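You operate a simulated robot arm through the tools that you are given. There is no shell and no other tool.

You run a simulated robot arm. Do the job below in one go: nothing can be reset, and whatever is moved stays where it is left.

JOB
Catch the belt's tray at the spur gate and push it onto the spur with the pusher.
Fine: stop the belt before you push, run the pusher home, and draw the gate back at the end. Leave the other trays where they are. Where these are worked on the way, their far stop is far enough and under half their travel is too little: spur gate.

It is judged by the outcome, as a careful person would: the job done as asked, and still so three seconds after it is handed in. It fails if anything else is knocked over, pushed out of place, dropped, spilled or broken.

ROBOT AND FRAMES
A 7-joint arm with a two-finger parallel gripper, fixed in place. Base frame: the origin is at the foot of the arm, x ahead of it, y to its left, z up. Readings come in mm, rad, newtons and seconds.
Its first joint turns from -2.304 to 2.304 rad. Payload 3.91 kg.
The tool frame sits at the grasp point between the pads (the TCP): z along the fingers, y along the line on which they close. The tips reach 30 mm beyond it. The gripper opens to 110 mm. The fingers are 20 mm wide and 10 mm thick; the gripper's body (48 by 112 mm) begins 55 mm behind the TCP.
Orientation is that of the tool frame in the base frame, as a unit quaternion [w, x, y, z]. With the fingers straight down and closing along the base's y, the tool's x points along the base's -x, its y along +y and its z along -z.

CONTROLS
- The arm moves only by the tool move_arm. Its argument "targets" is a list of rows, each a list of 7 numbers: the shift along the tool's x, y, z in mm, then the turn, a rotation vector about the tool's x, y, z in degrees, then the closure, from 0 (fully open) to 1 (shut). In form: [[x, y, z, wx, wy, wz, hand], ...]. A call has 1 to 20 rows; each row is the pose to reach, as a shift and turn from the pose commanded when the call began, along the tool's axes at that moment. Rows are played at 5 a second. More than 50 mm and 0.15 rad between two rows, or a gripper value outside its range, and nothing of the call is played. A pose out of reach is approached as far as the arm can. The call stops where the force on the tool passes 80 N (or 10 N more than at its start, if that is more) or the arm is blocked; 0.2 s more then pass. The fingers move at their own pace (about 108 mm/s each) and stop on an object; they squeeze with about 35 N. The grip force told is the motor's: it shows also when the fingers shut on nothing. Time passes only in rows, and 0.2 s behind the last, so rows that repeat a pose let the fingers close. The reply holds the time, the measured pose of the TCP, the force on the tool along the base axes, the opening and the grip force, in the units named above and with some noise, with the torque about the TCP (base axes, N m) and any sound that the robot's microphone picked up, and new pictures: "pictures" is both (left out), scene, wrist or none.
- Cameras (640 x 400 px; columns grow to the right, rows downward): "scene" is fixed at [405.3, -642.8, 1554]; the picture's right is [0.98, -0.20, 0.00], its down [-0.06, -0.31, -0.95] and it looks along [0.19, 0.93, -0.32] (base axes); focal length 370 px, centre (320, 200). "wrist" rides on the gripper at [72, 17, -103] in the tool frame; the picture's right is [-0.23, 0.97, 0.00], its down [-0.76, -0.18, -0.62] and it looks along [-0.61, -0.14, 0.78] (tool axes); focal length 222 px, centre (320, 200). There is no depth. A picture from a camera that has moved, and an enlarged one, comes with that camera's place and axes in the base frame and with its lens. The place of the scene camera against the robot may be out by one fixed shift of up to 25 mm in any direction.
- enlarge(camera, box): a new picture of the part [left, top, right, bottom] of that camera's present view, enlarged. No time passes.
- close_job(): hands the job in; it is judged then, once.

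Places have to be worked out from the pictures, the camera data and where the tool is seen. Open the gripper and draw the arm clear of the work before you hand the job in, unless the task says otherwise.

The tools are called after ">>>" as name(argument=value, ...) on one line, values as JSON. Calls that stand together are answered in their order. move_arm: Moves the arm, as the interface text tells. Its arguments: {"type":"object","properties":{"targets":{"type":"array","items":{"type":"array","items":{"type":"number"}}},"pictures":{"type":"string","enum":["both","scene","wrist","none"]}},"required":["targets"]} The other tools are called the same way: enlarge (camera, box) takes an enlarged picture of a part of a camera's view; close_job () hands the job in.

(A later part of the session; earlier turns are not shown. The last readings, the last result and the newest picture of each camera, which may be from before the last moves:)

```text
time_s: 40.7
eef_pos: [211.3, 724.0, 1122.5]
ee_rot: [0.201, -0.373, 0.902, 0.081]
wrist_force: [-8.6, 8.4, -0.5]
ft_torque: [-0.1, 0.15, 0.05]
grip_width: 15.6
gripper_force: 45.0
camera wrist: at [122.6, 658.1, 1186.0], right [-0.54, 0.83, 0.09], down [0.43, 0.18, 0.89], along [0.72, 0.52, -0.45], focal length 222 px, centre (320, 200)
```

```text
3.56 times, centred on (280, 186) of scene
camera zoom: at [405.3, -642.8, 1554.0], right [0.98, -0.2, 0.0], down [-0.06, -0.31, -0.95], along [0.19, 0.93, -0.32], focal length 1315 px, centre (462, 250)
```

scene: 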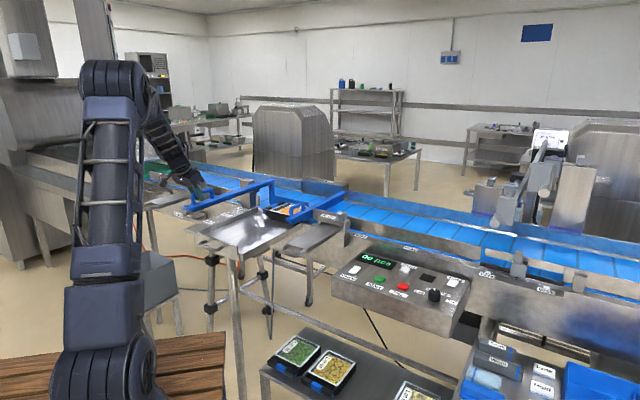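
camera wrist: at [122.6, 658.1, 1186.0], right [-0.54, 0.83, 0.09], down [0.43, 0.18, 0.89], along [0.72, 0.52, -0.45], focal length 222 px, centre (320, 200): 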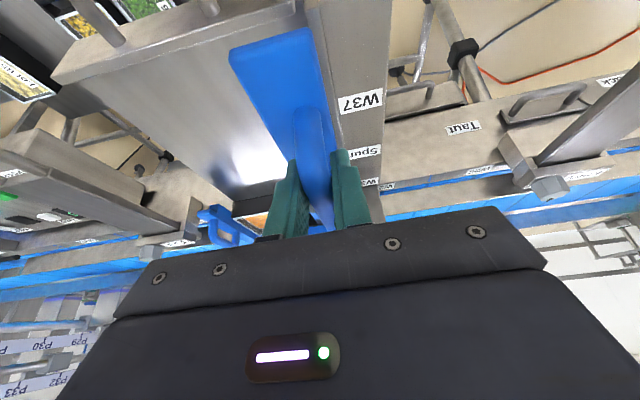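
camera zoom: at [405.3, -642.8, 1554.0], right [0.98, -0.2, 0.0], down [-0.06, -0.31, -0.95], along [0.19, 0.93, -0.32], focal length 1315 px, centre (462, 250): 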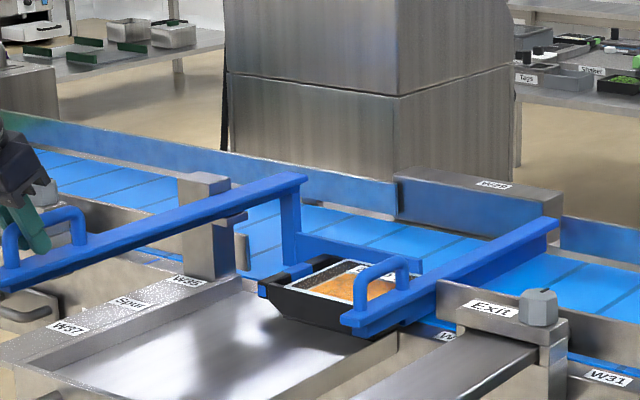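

The tray is crossing onto the spur and clearing the post. I continue.

>>> move_arm(targets=[[10.9, 0, -5.1, 0, 0, 0, 1], [21.7, 0, -10.2, 0, 0, 0, 1], [32.6, 0, -15.2, 0, 0, 0, 1], [43.5, 0, -20.3, 0, 0, 0, 1], [54.4, 0, -25.4, 0, 0, 0, 1], [65.2, 0, -30.5, 0, 0, 0, 1], [76.1, 0, -35.5, 0, 0, 0, 1], [87, 0, -40.6, 0, 0, 0, 1]], pictures="both")

>>> enlarge(camera="scene", box=[190, 130, 370, 242])

```text
time_s: 42.5
eef_pos: [141.5, 654.0, 1119.8]
ee_rot: [0.199, -0.374, 0.902, 0.079]
wrist_force: [0.0, -0.1, -0.6]
ft_torque: [-0.01, 0.05, 0.0]
grip_width: 0.0
gripper_force: 37.7
camera wrist: at [53.4, 588.9, 1183.9], right [-0.54, 0.84, 0.09], down [0.43, 0.18, 0.89], along [0.72, 0.52, -0.46], focal length 222 px, centre (320, 200)
```

scene: 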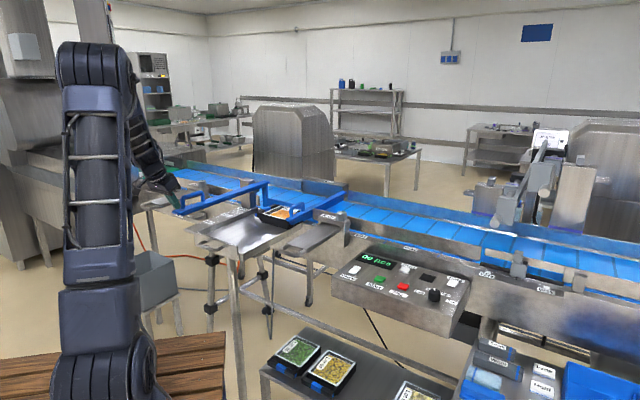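
wrist: 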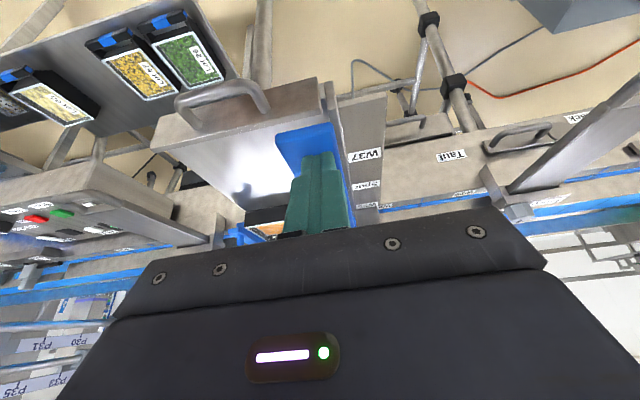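

```text
3.56 times, centred on (280, 186) of scene
camera zoom: at [405.3, -642.8, 1554.0], right [0.98, -0.2, 0.0], down [-0.06, -0.31, -0.95], along [0.19, 0.93, -0.32], focal length 1315 px, centre (462, 250)
```

zoom: 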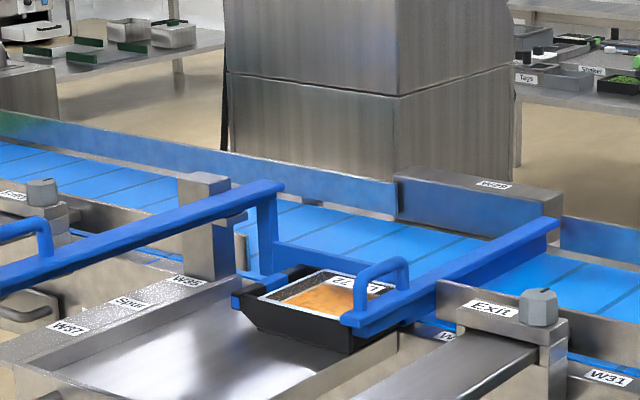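

The fingers slipped off the handle toward the end of that pull (width now 0), after about 300 mm of pusher travel, probably at the pusher's stop. I look closely at the tray, plate and handle before going on.

>>> enlarge(camera="scene", box=[230, 170, 330, 232])

>>> enlarge(camera="wrist", box=[200, 100, 440, 250])

>>> enlarge(camera="scene", box=[130, 150, 250, 225])

```text
6.40 times, centred on (280, 201) of scene
camera zoom: at [405.3, -642.8, 1554.0], right [0.98, -0.2, 0.0], down [-0.06, -0.31, -0.95], along [0.19, 0.93, -0.32], focal length 2366 px, centre (576, 194)
```

zoom: 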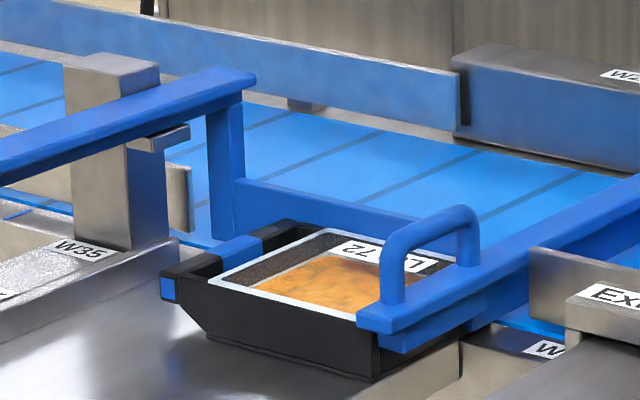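

```text
2.67 times, centred on (320, 175) of wrist
camera zoom: at [53.4, 588.9, 1183.9], right [-0.54, 0.84, 0.09], down [0.43, 0.18, 0.89], along [0.72, 0.52, -0.46], focal length 592 px, centre (320, 267)
```

zoom: 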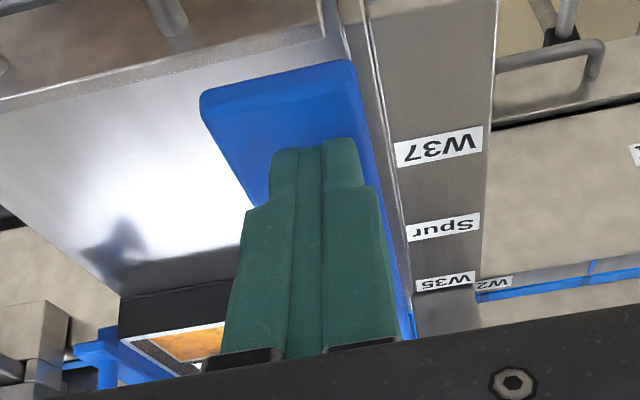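

```text
5.33 times, centred on (190, 188) of scene
camera zoom: at [405.3, -642.8, 1554.0], right [0.98, -0.2, 0.0], down [-0.06, -0.31, -0.95], along [0.19, 0.93, -0.32], focal length 1972 px, centre (1013, 267)
```

zoom: 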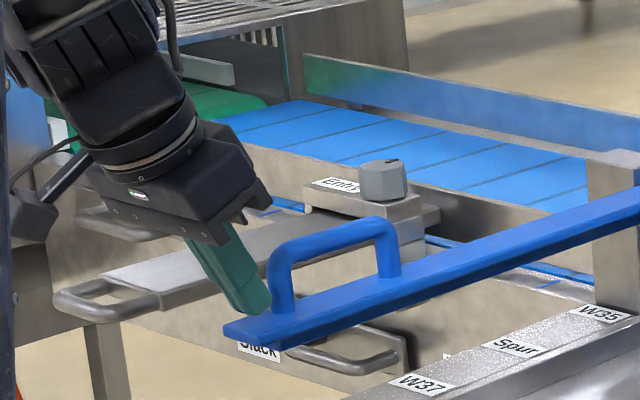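

The fingers slid off the near leg once the pusher stopped after about 303 mm (the same travel as the gate). I back away, rise, and look from above to check that the tray is fully on the spur.

>>> move_arm(targets=[[13.6, 0, -6.3, 0, 0, 0, 1], [-5.4, 0, -47.1, 0, 0, 0, 1], [-24.5, 0, -87.8, 0, 0, 0, 1], [-41.4, 0, -124.1, 0, 0, 0, 1], [-74, -24.5, -108.9, 0, 4.2, 0, 1], [-106.6, -49, -93.7, 0, 8.4, 0, 1], [-139.3, -73.5, -78.5, 0, 12.6, 0, 1], [-171.9, -98, -63.2, 0, 16.8, 0, 1], [-204.5, -122.5, -48, 0, 21, 0, 1], [-236.2, -147, -33.2, 0, 25, 0, 1]], pictures="both")

>>> enlarge(camera="wrist", box=[160, 40, 480, 240])

```text
time_s: 44.7
eef_pos: [388.3, 695.6, 1254.5]
ee_rot: [0.0, -0.384, 0.923, -0.001]
wrist_force: [-0.4, 0.1, 1.4]
ft_torque: [-0.01, -0.12, 0.01]
grip_width: 0.0
gripper_force: 37.5
camera wrist: at [326.0, 655.7, 1358.1], right [-0.53, 0.85, 0.0], down [0.66, 0.41, 0.62], along [0.53, 0.33, -0.78], focal length 222 px, centre (320, 200)
```

scene: 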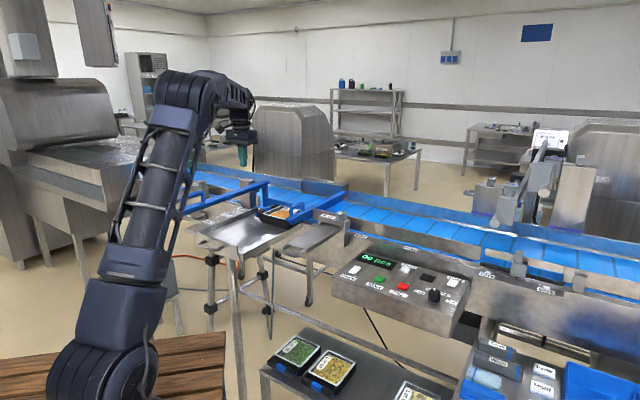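
wrist: 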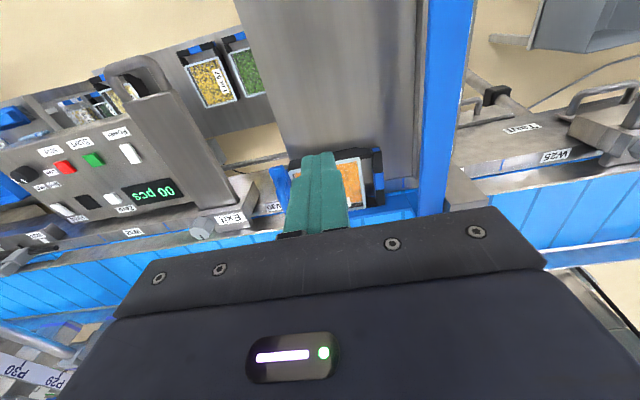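

```text
2.00 times, centred on (320, 140) of wrist
camera zoom: at [326.0, 655.7, 1358.1], right [-0.53, 0.85, 0.0], down [0.66, 0.41, 0.62], along [0.53, 0.33, -0.78], focal length 444 px, centre (320, 320)
```

zoom: 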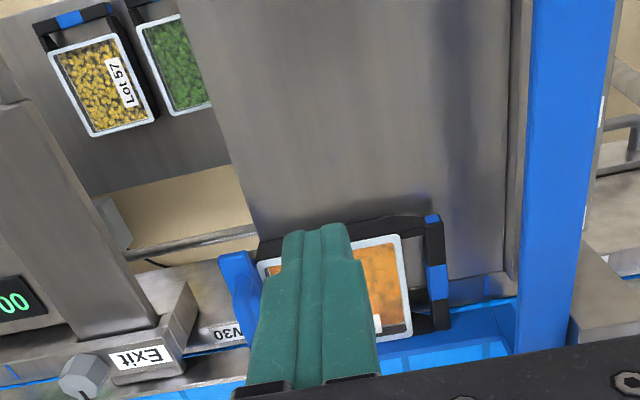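

The tray seems to lie past the belt edge, but my fingers hide part of it. I shift sideways to get a free view of the tray, plate and belt edge.

>>> move_arm(targets=[[0, 40, 0, 0, 0, 0, 1], [0, 80, 0, 0, 0, 0, 1], [0, 120, 0, 0, 0, 0, 1]], pictures="wrist")

>>> enlarge(camera="wrist", box=[120, 80, 360, 230])

```text
time_s: 45.5
eef_pos: [306.8, 779.4, 1253.7]
ee_rot: [0.0, -0.382, 0.924, -0.001]
wrist_force: [1.6, -0.2, 1.0]
ft_torque: [0.04, 0.06, 0.01]
grip_width: 0.0
gripper_force: 38.2
camera wrist: at [243.0, 740.5, 1357.9], right [-0.53, 0.85, 0.0], down [0.66, 0.41, 0.62], along [0.53, 0.33, -0.78], focal length 222 px, centre (320, 200)
```

wrist: 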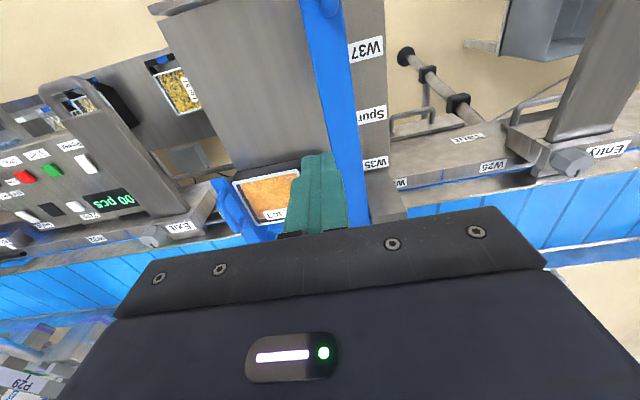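

```text
2.67 times, centred on (240, 155) of wrist
camera zoom: at [243.0, 740.5, 1357.9], right [-0.53, 0.85, 0.0], down [0.66, 0.41, 0.62], along [0.53, 0.33, -0.78], focal length 592 px, centre (533, 320)
```

zoom: 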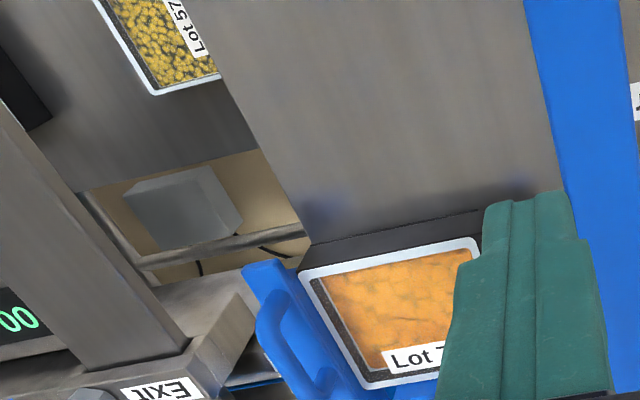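

>>> move_arm(targets=[[-40, -15, 12, 0, 0, 0, 1], [-80, -20, 24, 0, 0, 0, 1]], pictures="wrist")

>>> enlarge(camera="wrist", box=[160, 60, 400, 210])

```text
time_s: 46.1
eef_pos: [376.9, 821.8, 1232.0]
ee_rot: [0.001, -0.383, 0.924, 0.0]
wrist_force: [0.0, -0.7, 1.4]
ft_torque: [0.07, -0.04, -0.01]
grip_width: 0.1
gripper_force: 38.0
camera wrist: at [314.0, 781.7, 1334.5], right [-0.53, 0.85, 0.0], down [0.66, 0.41, 0.62], along [0.53, 0.33, -0.78], focal length 222 px, centre (320, 200)
```

wrist: 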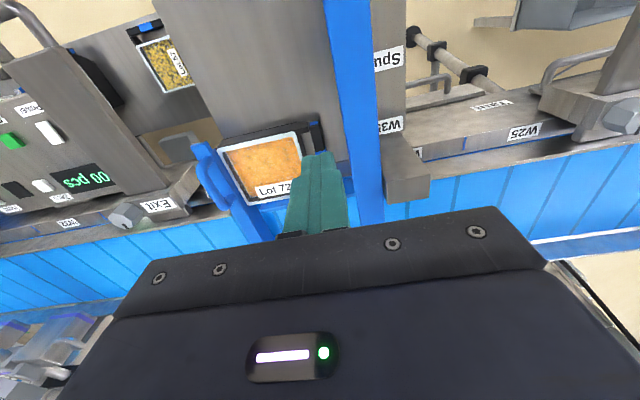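

```text
2.67 times, centred on (280, 135) of wrist
camera zoom: at [314.0, 781.7, 1334.5], right [-0.53, 0.85, 0.0], down [0.66, 0.41, 0.62], along [0.53, 0.33, -0.78], focal length 592 px, centre (427, 373)
```

zoom: 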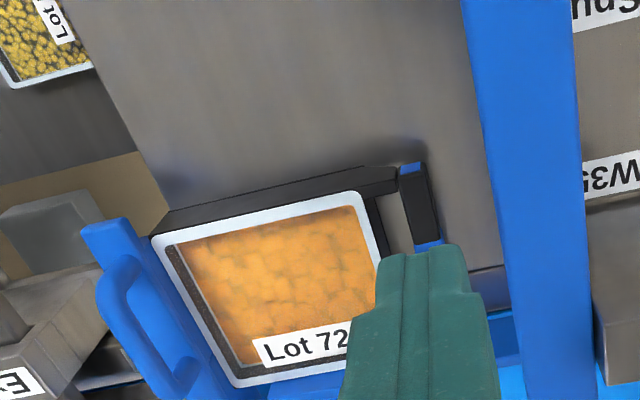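

The tray's far top edge is at c≈1006 and the belt's edge at c≈1019, so the tray is off the belt. To be sure that the pusher is really at its full stroke, I go to the far side of its handle to pull on the far leg with closed fingers.

>>> move_arm(targets=[[33, 12, 0, 0, 0, 0, 1], [66, 24, 5, 0, 0, 0, 1], [100, 36, 15, 0, 0, 0, 1], [132, 46, 30, 0, 0, 0, 1]], pictures="both")

>>> enlarge(camera="wrist", box=[200, 0, 440, 150])

>>> enlarge(camera="scene", box=[140, 130, 300, 230])

```text
time_s: 47.1
eef_pos: [249.4, 759.0, 1198.7]
ee_rot: [0.0, -0.382, 0.924, -0.001]
wrist_force: [0.8, 0.0, -1.0]
ft_torque: [0.0, 0.04, -0.01]
grip_width: 0.0
gripper_force: 37.5
camera wrist: at [186.5, 719.8, 1302.6], right [-0.53, 0.85, 0.0], down [0.66, 0.41, 0.62], along [0.53, 0.33, -0.78], focal length 222 px, centre (320, 200)
```

scene: 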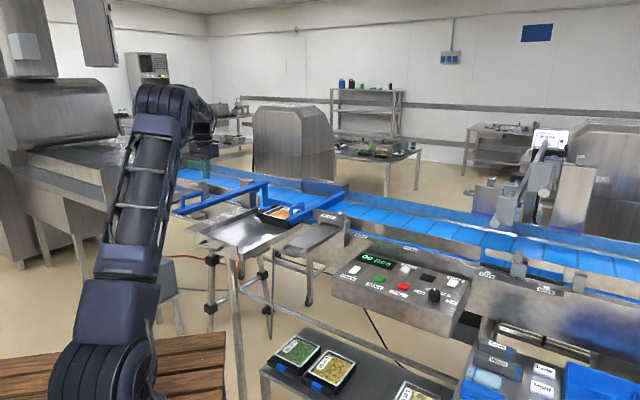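
wrist: 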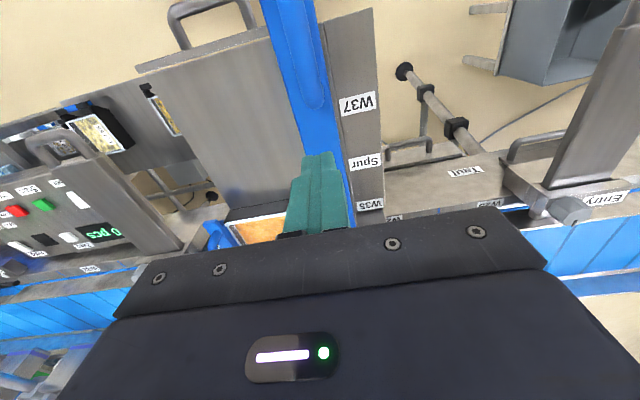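

```text
2.67 times, centred on (320, 75) of wrist
camera zoom: at [186.5, 719.8, 1302.6], right [-0.53, 0.85, 0.0], down [0.66, 0.41, 0.62], along [0.53, 0.33, -0.78], focal length 592 px, centre (320, 533)
```

zoom: 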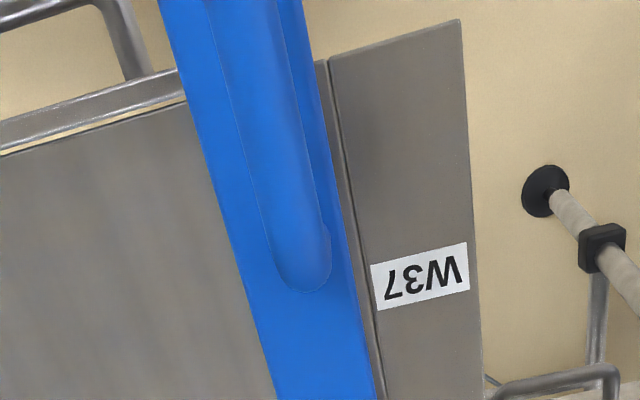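

```text
4.00 times, centred on (220, 180) of scene
camera zoom: at [405.3, -642.8, 1554.0], right [0.98, -0.2, 0.0], down [-0.06, -0.31, -0.95], along [0.19, 0.93, -0.32], focal length 1479 px, centre (720, 280)
```

zoom: 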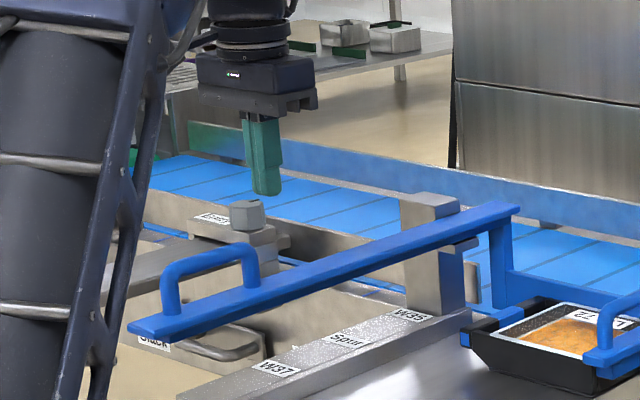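

The far leg's outer side is at c≈695 and my closed fingers are at c≈713, right over the bar. I go down behind the leg, leaving the tips about 9 mm above the bar.

>>> move_arm(targets=[[0, 0, 30, 0, 0, 0, 1], [0, 0, 55, 0, 0, 0, 1], [0, 0, 75, 0, 0, 0, 1]], pictures="both")

>>> enlarge(camera="scene", box=[140, 130, 300, 230])

>>> enlarge(camera="wrist", box=[200, 60, 440, 210])

```text
time_s: 47.9
eef_pos: [247.7, 759.3, 1124.2]
ee_rot: [0.0, -0.383, 0.924, -0.001]
wrist_force: [-0.3, 0.0, 0.2]
ft_torque: [0.06, 0.02, -0.04]
grip_width: 0.1
gripper_force: 38.1
camera wrist: at [185.9, 719.5, 1227.4], right [-0.53, 0.85, 0.0], down [0.66, 0.41, 0.62], along [0.53, 0.33, -0.78], focal length 222 px, centre (320, 200)
```

scene: 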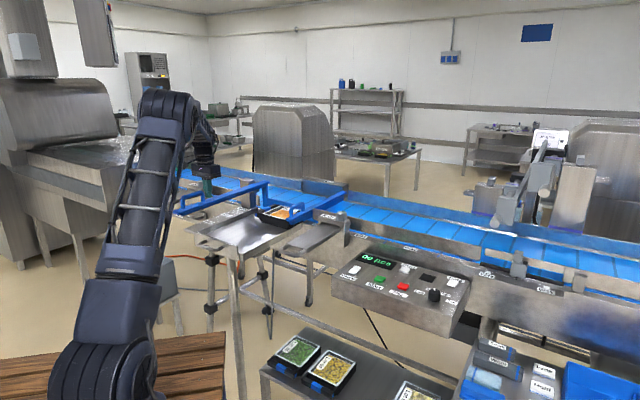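
wrist: 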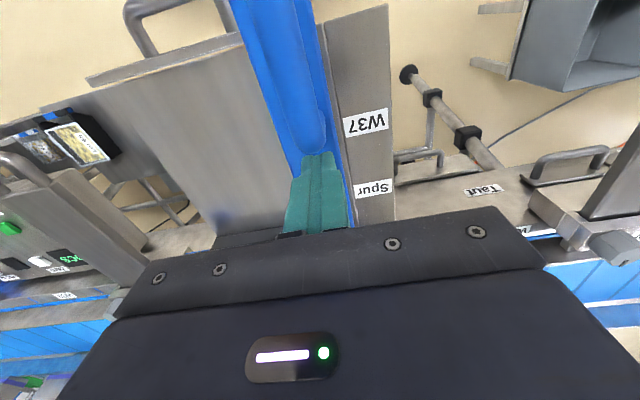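

```text
4.00 times, centred on (220, 180) of scene
camera zoom: at [405.3, -642.8, 1554.0], right [0.98, -0.2, 0.0], down [-0.06, -0.31, -0.95], along [0.19, 0.93, -0.32], focal length 1479 px, centre (720, 280)
```

zoom: 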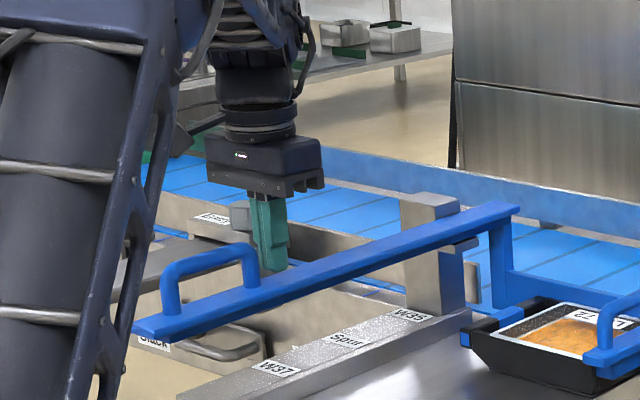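

```text
2.67 times, centred on (320, 135) of wrist
camera zoom: at [185.9, 719.5, 1227.4], right [-0.53, 0.85, 0.0], down [0.66, 0.41, 0.62], along [0.53, 0.33, -0.78], focal length 592 px, centre (320, 373)
```

zoom: 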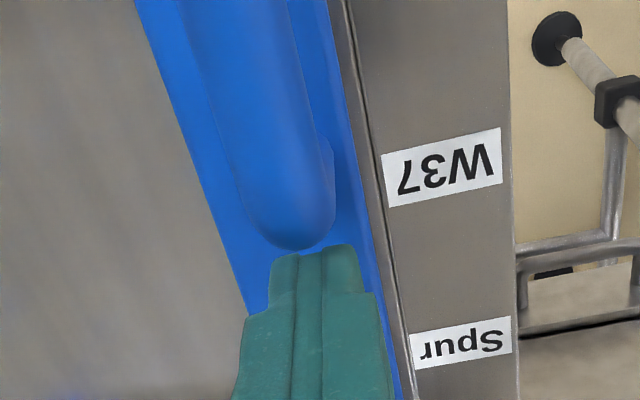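

The fingers are down just behind the far leg. I pull toward the spur in 4–5 mm steps and read the force.

>>> move_arm(targets=[[4, 0, 0, 0, 0, 0, 1], [8, 0, 0, 0, 0, 0, 1], [12, 0, 0, 0, 0, 0, 1], [16, 0, 0, 0, 0, 0, 1]], pictures="scene")

>>> enlarge(camera="scene", box=[140, 130, 300, 230])

```text
time_s: 48.9
eef_pos: [242.5, 752.5, 1123.4]
ee_rot: [0.003, -0.381, 0.925, 0.002]
wrist_force: [28.9, 68.4, 8.8]
ft_torque: [1.74, -0.4, -0.36]
grip_width: 0.0
gripper_force: 37.2
```

scene: 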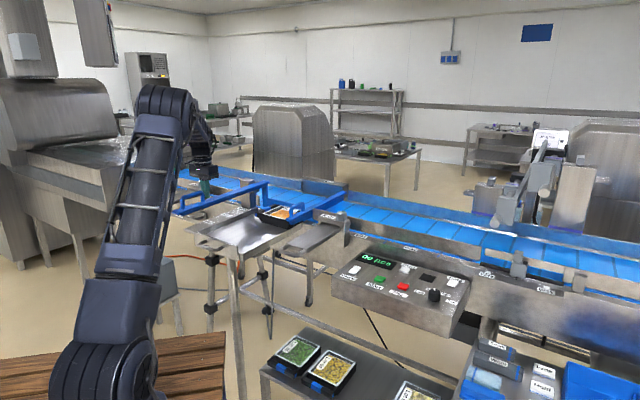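

```text
4.00 times, centred on (220, 180) of scene
camera zoom: at [405.3, -642.8, 1554.0], right [0.98, -0.2, 0.0], down [-0.06, -0.31, -0.95], along [0.19, 0.93, -0.32], focal length 1479 px, centre (720, 280)
```

zoom: 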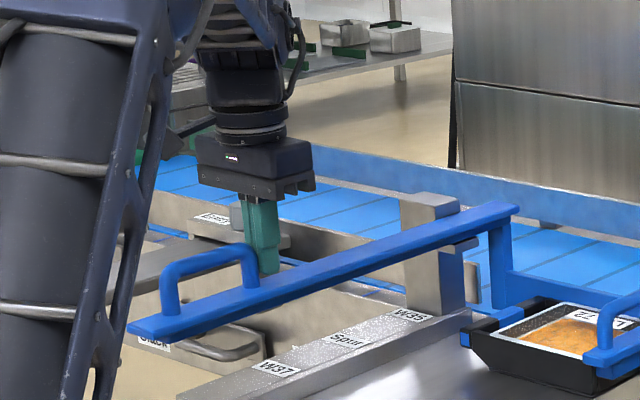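

The force rises to about 74 N at once and the pusher doesn't move further, so it is at its full stroke. I back off the leg, lift over the handle and go to its near side to push it home.

>>> move_arm(targets=[[-7, 0, 0, 0, 0, 0, 1], [-14, 0, 0, 0, 0, 0, 1], [-14, 0, -40, 0, 0, 0, 1], [-14, 0, -75, 0, 0, 0, 1], [30, 0, -75, 0, 0, 0, 1], [75, 0, -75, 0, 0, 0, 1], [115, 0, -75, 0, 0, 0, 1], [140, 0, -75, 0, 0, 0, 1]], pictures="both")

>>> enlarge(camera="scene", box=[110, 130, 270, 230])

>>> enlarge(camera="wrist", box=[200, 60, 440, 210])

```text
time_s: 50.7
eef_pos: [138.2, 650.0, 1198.5]
ee_rot: [0.001, -0.383, 0.924, -0.001]
wrist_force: [-0.6, -0.4, -0.2]
ft_torque: [-0.01, 0.03, -0.02]
grip_width: 0.0
gripper_force: 37.5
camera wrist: at [74.8, 610.4, 1302.0], right [-0.53, 0.85, 0.0], down [0.66, 0.41, 0.62], along [0.53, 0.33, -0.78], focal length 222 px, centre (320, 200)
```

scene: 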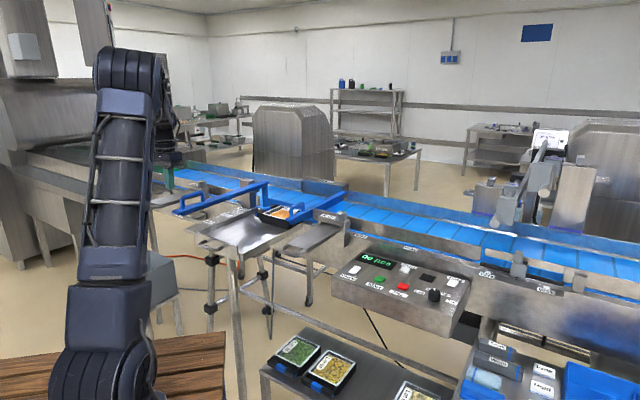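
wrist: 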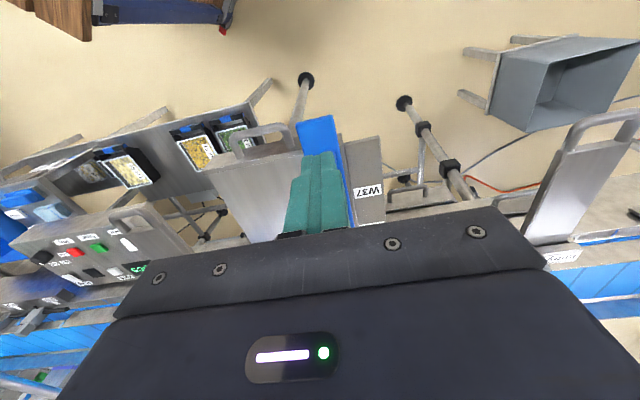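

```text
4.00 times, centred on (190, 180) of scene
camera zoom: at [405.3, -642.8, 1554.0], right [0.98, -0.2, 0.0], down [-0.06, -0.31, -0.95], along [0.19, 0.93, -0.32], focal length 1479 px, centre (840, 280)
```

zoom: 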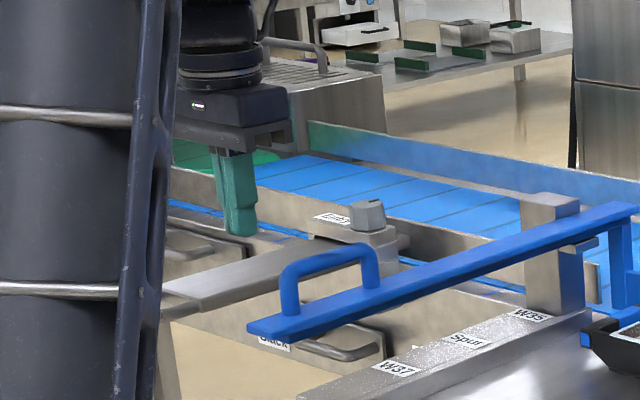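

```text
2.67 times, centred on (320, 135) of wrist
camera zoom: at [74.8, 610.4, 1302.0], right [-0.53, 0.85, 0.0], down [0.66, 0.41, 0.62], along [0.53, 0.33, -0.78], focal length 592 px, centre (320, 373)
```

zoom: 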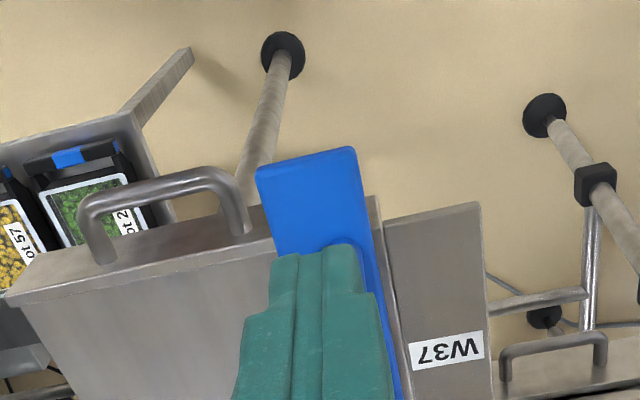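

The fingers are just in front of the near leg, over the bar's end. I go down and start pushing toward the belt (+c).

>>> move_arm(targets=[[0, 0, 35, 0, 0, 0, 1], [0, 0, 65, 0, 0, 0, 1], [0, 0, 76, 0, 0, 0, 1], [-12, 0, 76, 0, 0, 0, 1], [-24, 0, 76, 0, 0, 0, 1], [-36, 0, 76, 0, 0, 0, 1]], pictures="both")

>>> enlarge(camera="scene", box=[110, 130, 270, 230])

>>> enlarge(camera="wrist", box=[200, 60, 440, 210])

```text
time_s: 52.1
eef_pos: [164.4, 674.8, 1123.4]
ee_rot: [0.001, -0.382, 0.924, -0.001]
wrist_force: [0.2, -0.1, 0.1]
ft_torque: [0.02, 0.02, -0.01]
grip_width: 0.2
gripper_force: 37.7
camera wrist: at [101.4, 635.4, 1226.2], right [-0.53, 0.85, 0.0], down [0.66, 0.41, 0.62], along [0.53, 0.33, -0.78], focal length 222 px, centre (320, 200)
```

scene: 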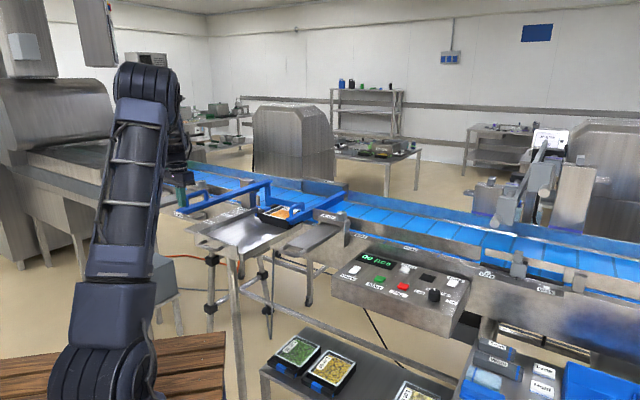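
wrist: 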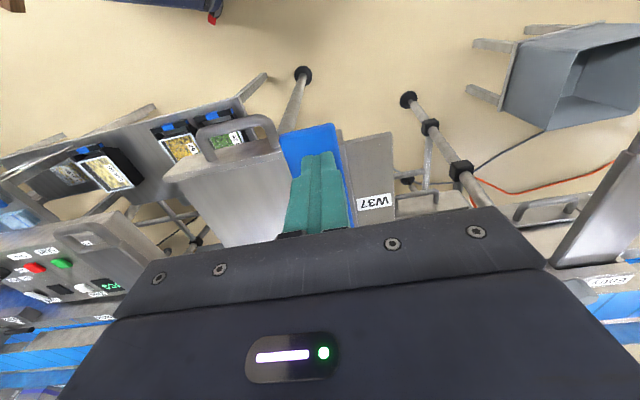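

```text
4.00 times, centred on (190, 180) of scene
camera zoom: at [405.3, -642.8, 1554.0], right [0.98, -0.2, 0.0], down [-0.06, -0.31, -0.95], along [0.19, 0.93, -0.32], focal length 1479 px, centre (840, 280)
```

zoom: 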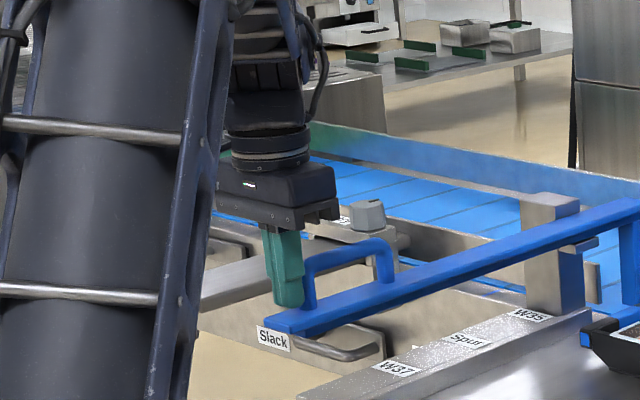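

```text
2.67 times, centred on (320, 135) of wrist
camera zoom: at [101.4, 635.4, 1226.2], right [-0.53, 0.85, 0.0], down [0.66, 0.41, 0.62], along [0.53, 0.33, -0.78], focal length 592 px, centre (320, 373)
```

zoom: 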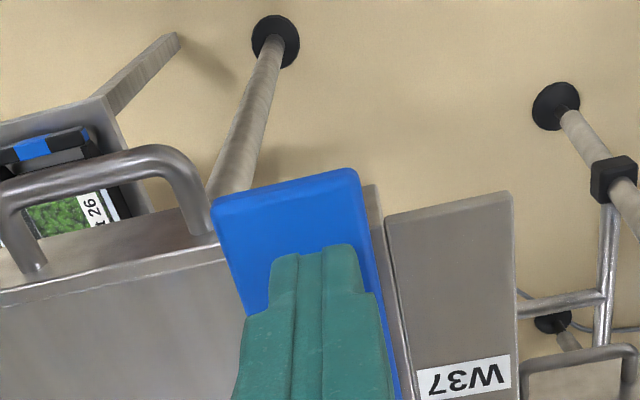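

The pusher is moving home ahead of the fingers with almost no force. I keep pushing.

>>> move_arm(targets=[[-20, 0, 0, 0, 0, 0, 1], [-40, 0, 0, 0, 0, 0, 1], [-60, 0, 0, 0, 0, 0, 1], [-80, 0, 0, 0, 0, 0, 1], [-100, 0, 0, 0, 0, 0, 1], [-120, 0, 0, 0, 0, 0, 1], [-140, 0, 0, 0, 0, 0, 1], [-160, 0, 0, 0, 0, 0, 1], [-180, 0, 0, 0, 0, 0, 1], [-200, 0, 0, 0, 0, 0, 1], [-220, 0, 0, 0, 0, 0, 1]], pictures="both")

>>> enlarge(camera="scene", box=[180, 130, 360, 242])

```text
time_s: 54.5
eef_pos: [320.4, 830.5, 1122.1]
ee_rot: [0.0, -0.383, 0.924, -0.001]
wrist_force: [0.8, -1.0, 1.0]
ft_torque: [-0.02, 0.0, 0.0]
grip_width: 0.2
gripper_force: 37.9
camera wrist: at [258.2, 791.3, 1225.9], right [-0.53, 0.85, 0.0], down [0.66, 0.41, 0.62], along [0.53, 0.33, -0.78], focal length 222 px, centre (320, 200)
```

scene: 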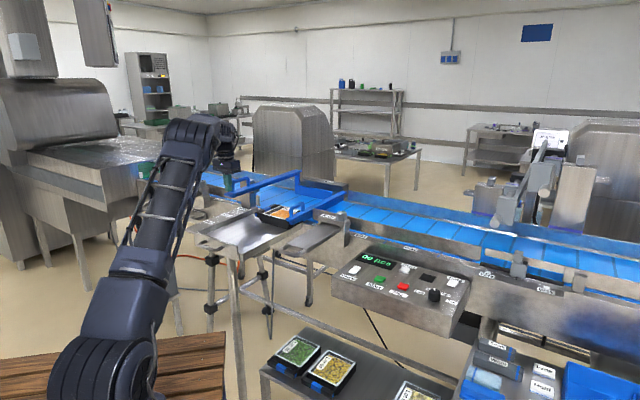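
wrist: 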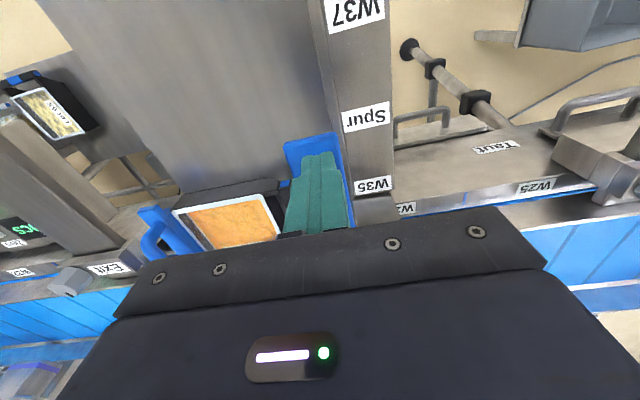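

```text
3.56 times, centred on (270, 186) of scene
camera zoom: at [405.3, -642.8, 1554.0], right [0.98, -0.2, 0.0], down [-0.06, -0.31, -0.95], along [0.19, 0.93, -0.32], focal length 1315 px, centre (498, 250)
```

zoom: 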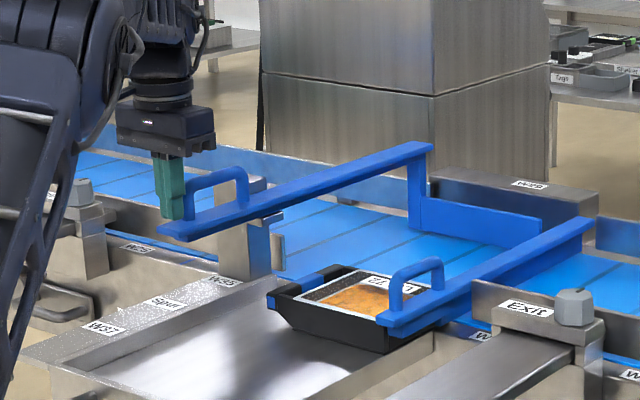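

The tray stays on the spur, and the pusher is about 60 mm from home. I push on in smaller steps until it meets its home stop.

>>> move_arm(targets=[[-12, 0, 0, 0, 0, 0, 1], [-24, 0, 0, 0, 0, 0, 1], [-36, 0, 0, 0, 0, 0, 1], [-46, 0, 0, 0, 0, 0, 1], [-54, 0, 0, 0, 0, 0, 1], [-60, 0, 0, 0, 0, 0, 1], [-66, 0, 0, 0, 0, 0, 1], [-72, 0, 0, 0, 0, 0, 1], [-78, 0, 0, 0, 0, 0, 1]], pictures="both")

>>> enlarge(camera="scene", box=[180, 130, 360, 242])

```text
time_s: 56.3
eef_pos: [364.2, 876.7, 1121.7]
ee_rot: [-0.006, -0.383, 0.924, -0.008]
wrist_force: [-13.1, -26.4, 8.3]
ft_torque: [-0.86, 0.23, -0.13]
grip_width: 0.0
gripper_force: 37.0
stopped in row 8: the force on the tool passed its limit at 97 N (the readings are from after the stop); the commanded pose is now the measured one
camera wrist: at [302.6, 838.8, 1226.7], right [-0.53, 0.85, -0.01], down [0.67, 0.42, 0.61], along [0.52, 0.32, -0.79], focal length 222 px, centre (320, 200)
```

scene: 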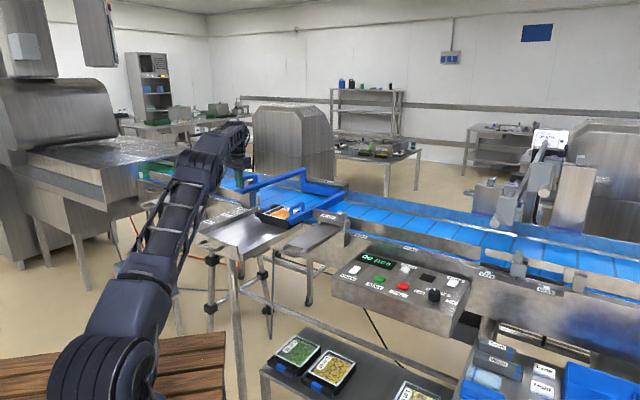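
wrist: 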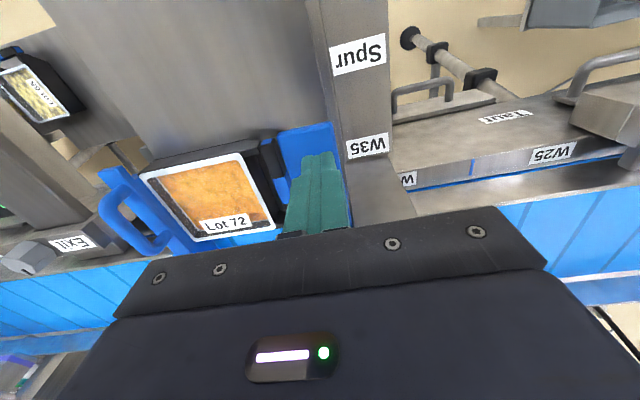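

```text
3.56 times, centred on (270, 186) of scene
camera zoom: at [405.3, -642.8, 1554.0], right [0.98, -0.2, 0.0], down [-0.06, -0.31, -0.95], along [0.19, 0.93, -0.32], focal length 1315 px, centre (498, 250)
```

zoom: 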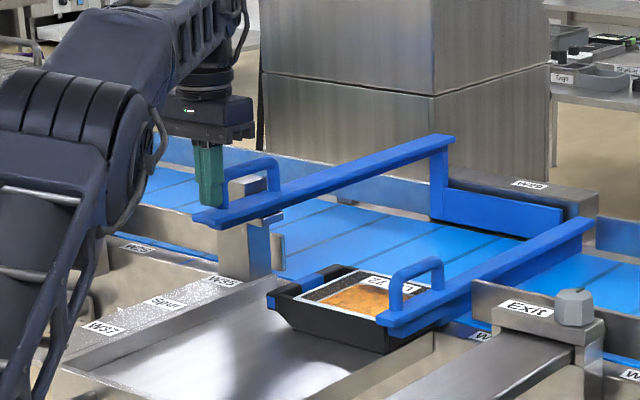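

The pusher is home against its stop (force stop at the same place where it started). I back off, lift clear and straighten the tool.

>>> move_arm(targets=[[12, 0, 0, -0.3, -0.5, 0, 1], [24, 0, -5, -0.58, -0.99, 0, 1], [36, 0, -45, -0.58, -0.99, 0, 1], [45, 0, -85, -0.58, -0.99, 0, 1], [50, 0, -108, -0.58, -0.99, 0, 1]], pictures="both")

>>> enlarge(camera="scene", box=[180, 130, 360, 242])

```text
time_s: 57.5
eef_pos: [331.5, 845.2, 1230.4]
ee_rot: [0.002, -0.383, 0.924, 0.002]
wrist_force: [-1.1, 0.2, 0.1]
ft_torque: [0.01, 0.02, 0.02]
grip_width: 0.0
gripper_force: 37.8
camera wrist: at [269.1, 804.6, 1334.2], right [-0.53, 0.85, 0.0], down [0.66, 0.41, 0.62], along [0.53, 0.33, -0.78], focal length 222 px, centre (320, 200)
```

scene: 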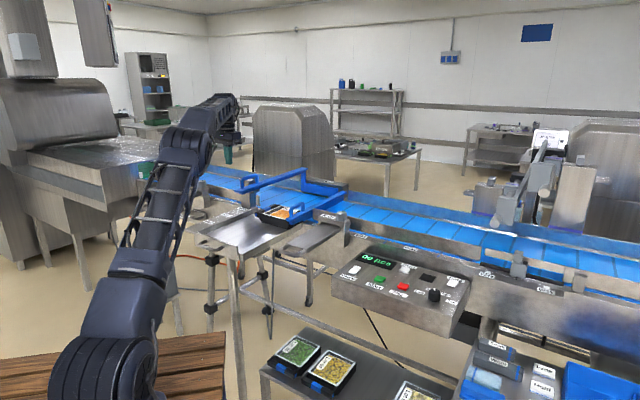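
wrist: 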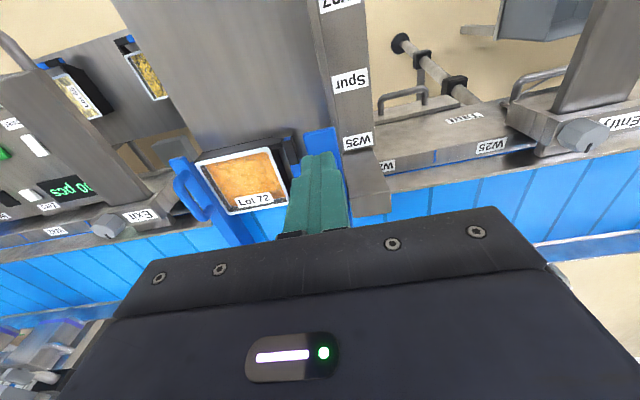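

```text
3.56 times, centred on (270, 186) of scene
camera zoom: at [405.3, -642.8, 1554.0], right [0.98, -0.2, 0.0], down [-0.06, -0.31, -0.95], along [0.19, 0.93, -0.32], focal length 1315 px, centre (498, 250)
```

zoom: 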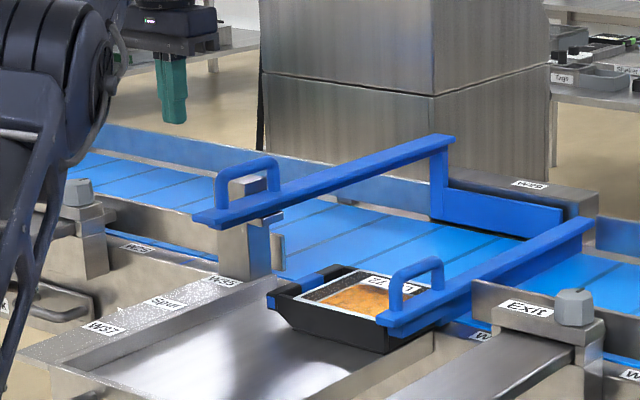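

The pusher is home and the tray rests on the spur. I turn the tool back by 90° and move above the gate handle with the gripper open.

>>> move_arm(targets=[[-10.4, -22.4, 2, 0, 0, 8.18, 0.8], [-20.8, -44.8, 4, 0, 0, 16.36, 0.6], [-31.2, -67.2, 6, 0, 0, 24.54, 0.4], [-41.6, -89.6, 10, 0, 0, 32.72, 0.2], [-52, -112, 18, 0, 0, 40.9, 0], [-62.4, -134.4, 28, 0, 0, 49.08, 0], [-72.8, -156.8, 38, 0, 0, 57.26, 0], [-83.2, -179.2, 48, 0, 0, 65.44, 0], [-93.6, -201.6, 58, 0, 0, 73.62, 0], [-104, -224, 68, 0, 0, 81.8, 0], [-114.8, -246.3, 80, 0, 0, 90, 0]], pictures="both")

>>> enlarge(camera="scene", box=[210, 130, 370, 230])

>>> enlarge(camera="wrist", box=[200, 60, 440, 210])

```text
time_s: 59.9
eef_pos: [586.0, 753.2, 1148.7]
ee_rot: [-0.001, 0.383, 0.924, 0.003]
wrist_force: [-0.4, -0.2, 0.3]
ft_torque: [-0.01, -0.04, 0.04]
grip_width: 110.0
gripper_force: 0.0
camera wrist: at [547.5, 815.9, 1252.8], right [0.85, 0.53, 0.0], down [0.41, -0.67, 0.62], along [0.33, -0.53, -0.78], focal length 222 px, centre (320, 200)
```

scene: 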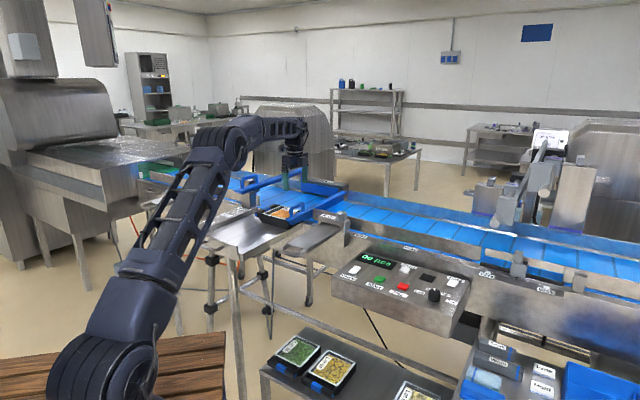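
wrist: 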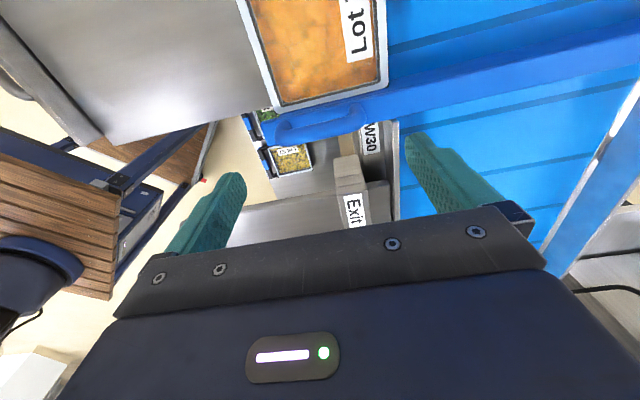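

```text
4.00 times, centred on (290, 180) of scene
camera zoom: at [405.3, -642.8, 1554.0], right [0.98, -0.2, 0.0], down [-0.06, -0.31, -0.95], along [0.19, 0.93, -0.32], focal length 1479 px, centre (440, 280)
```

zoom: 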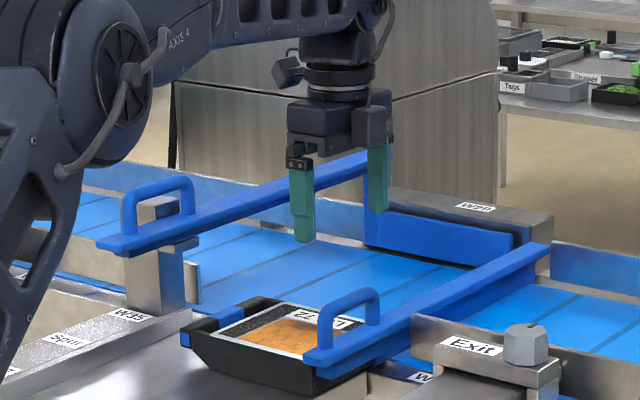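

```text
2.67 times, centred on (320, 135) of wrist
camera zoom: at [547.5, 815.9, 1252.8], right [0.85, 0.53, 0.0], down [0.41, -0.67, 0.62], along [0.33, -0.53, -0.78], focal length 592 px, centre (320, 373)
```

zoom: 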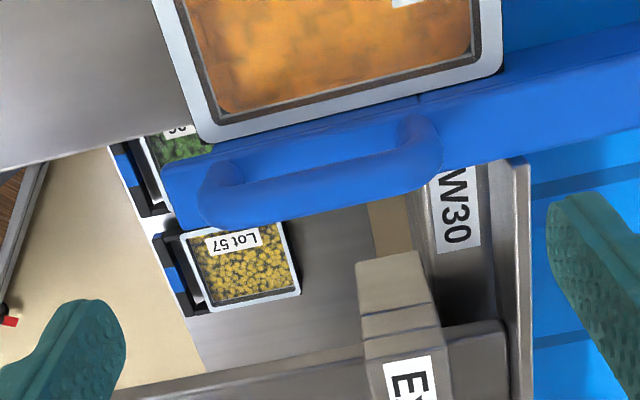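

The tray's edge lies next to the gate, off the belt. I straddle the gate handle again, shifted 4 mm away from the tray and kept slightly higher, and check before closing.

>>> move_arm(targets=[[-4, 0, 35, 0, 0, 0, 0], [-4, 0, 65, 0, 0, 0, 0], [-4, 0, 85, 0, 0, 0, 0], [-4, 0, 97, 0, 0, 0, 0]], pictures="both")

>>> enlarge(camera="scene", box=[240, 150, 360, 225])

>>> enlarge(camera="wrist", box=[200, 60, 440, 210])

```text
time_s: 60.9
eef_pos: [589.2, 751.4, 1050.2]
ee_rot: [-0.002, 0.382, 0.924, 0.002]
wrist_force: [-0.3, -0.6, -0.6]
ft_torque: [-0.02, -0.02, -0.01]
grip_width: 110.1
gripper_force: 0.1
camera wrist: at [550.2, 813.5, 1154.6], right [0.85, 0.53, 0.0], down [0.41, -0.67, 0.62], along [0.33, -0.52, -0.78], focal length 222 px, centre (320, 200)
```

scene: 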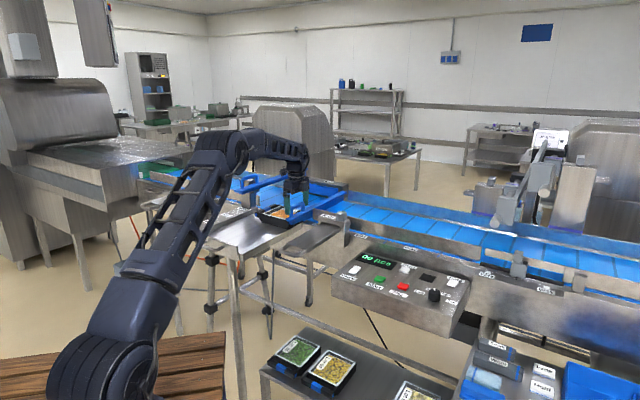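
wrist: 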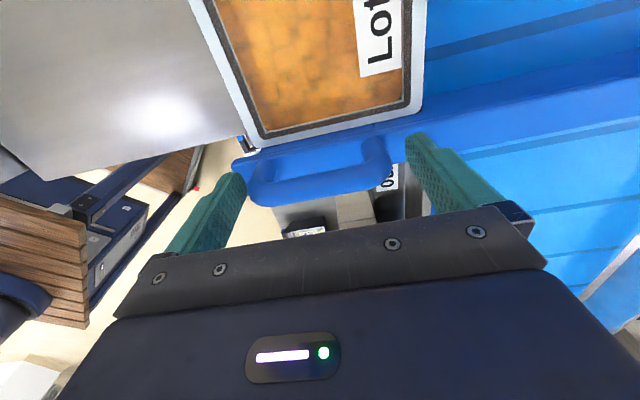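

```text
5.33 times, centred on (300, 188) of scene
camera zoom: at [405.3, -642.8, 1554.0], right [0.98, -0.2, 0.0], down [-0.06, -0.31, -0.95], along [0.19, 0.93, -0.32], focal length 1972 px, centre (427, 267)
```

zoom: 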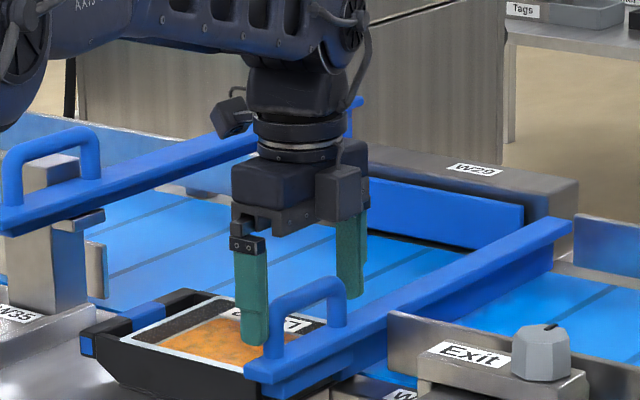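

```text
2.67 times, centred on (320, 135) of wrist
camera zoom: at [550.2, 813.5, 1154.6], right [0.85, 0.53, 0.0], down [0.41, -0.67, 0.62], along [0.33, -0.52, -0.78], focal length 592 px, centre (320, 373)
```

zoom: 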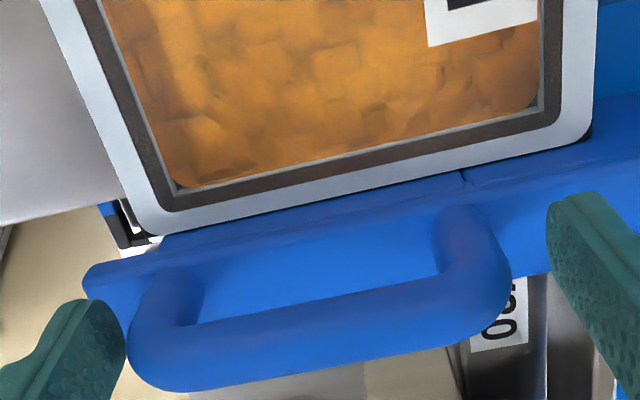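

The handle lies between the fingers just as at the first grip, and the tray is clear. I close on the legs.

>>> move_arm(targets=[[0, 0, 0, 0, 0, 0, 0.2], [0, 0, 0, 0, 0, 0, 0.45], [0, 0, 0, 0, 0, 0, 0.45]], pictures="wrist")

```text
time_s: 61.7
eef_pos: [587.9, 750.8, 1050.1]
ee_rot: [0.0, 0.382, 0.924, 0.0]
wrist_force: [-30.4, -43.2, -5.5]
ft_torque: [-1.75, 1.22, 0.13]
grip_width: 94.5
gripper_force: 45.0
camera wrist: at [548.7, 812.3, 1154.2], right [0.85, 0.53, 0.0], down [0.42, -0.66, 0.62], along [0.33, -0.53, -0.78], focal length 222 px, centre (320, 200)
```

wrist: 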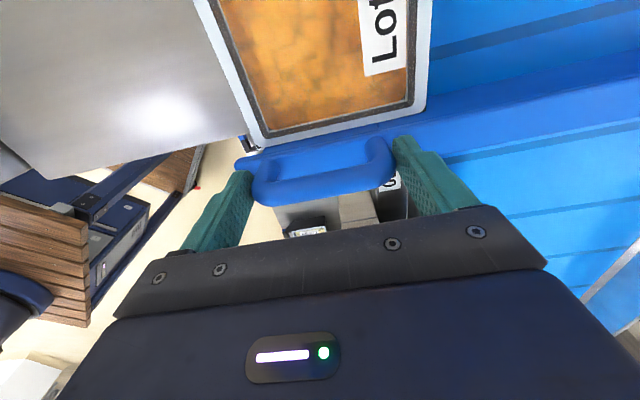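

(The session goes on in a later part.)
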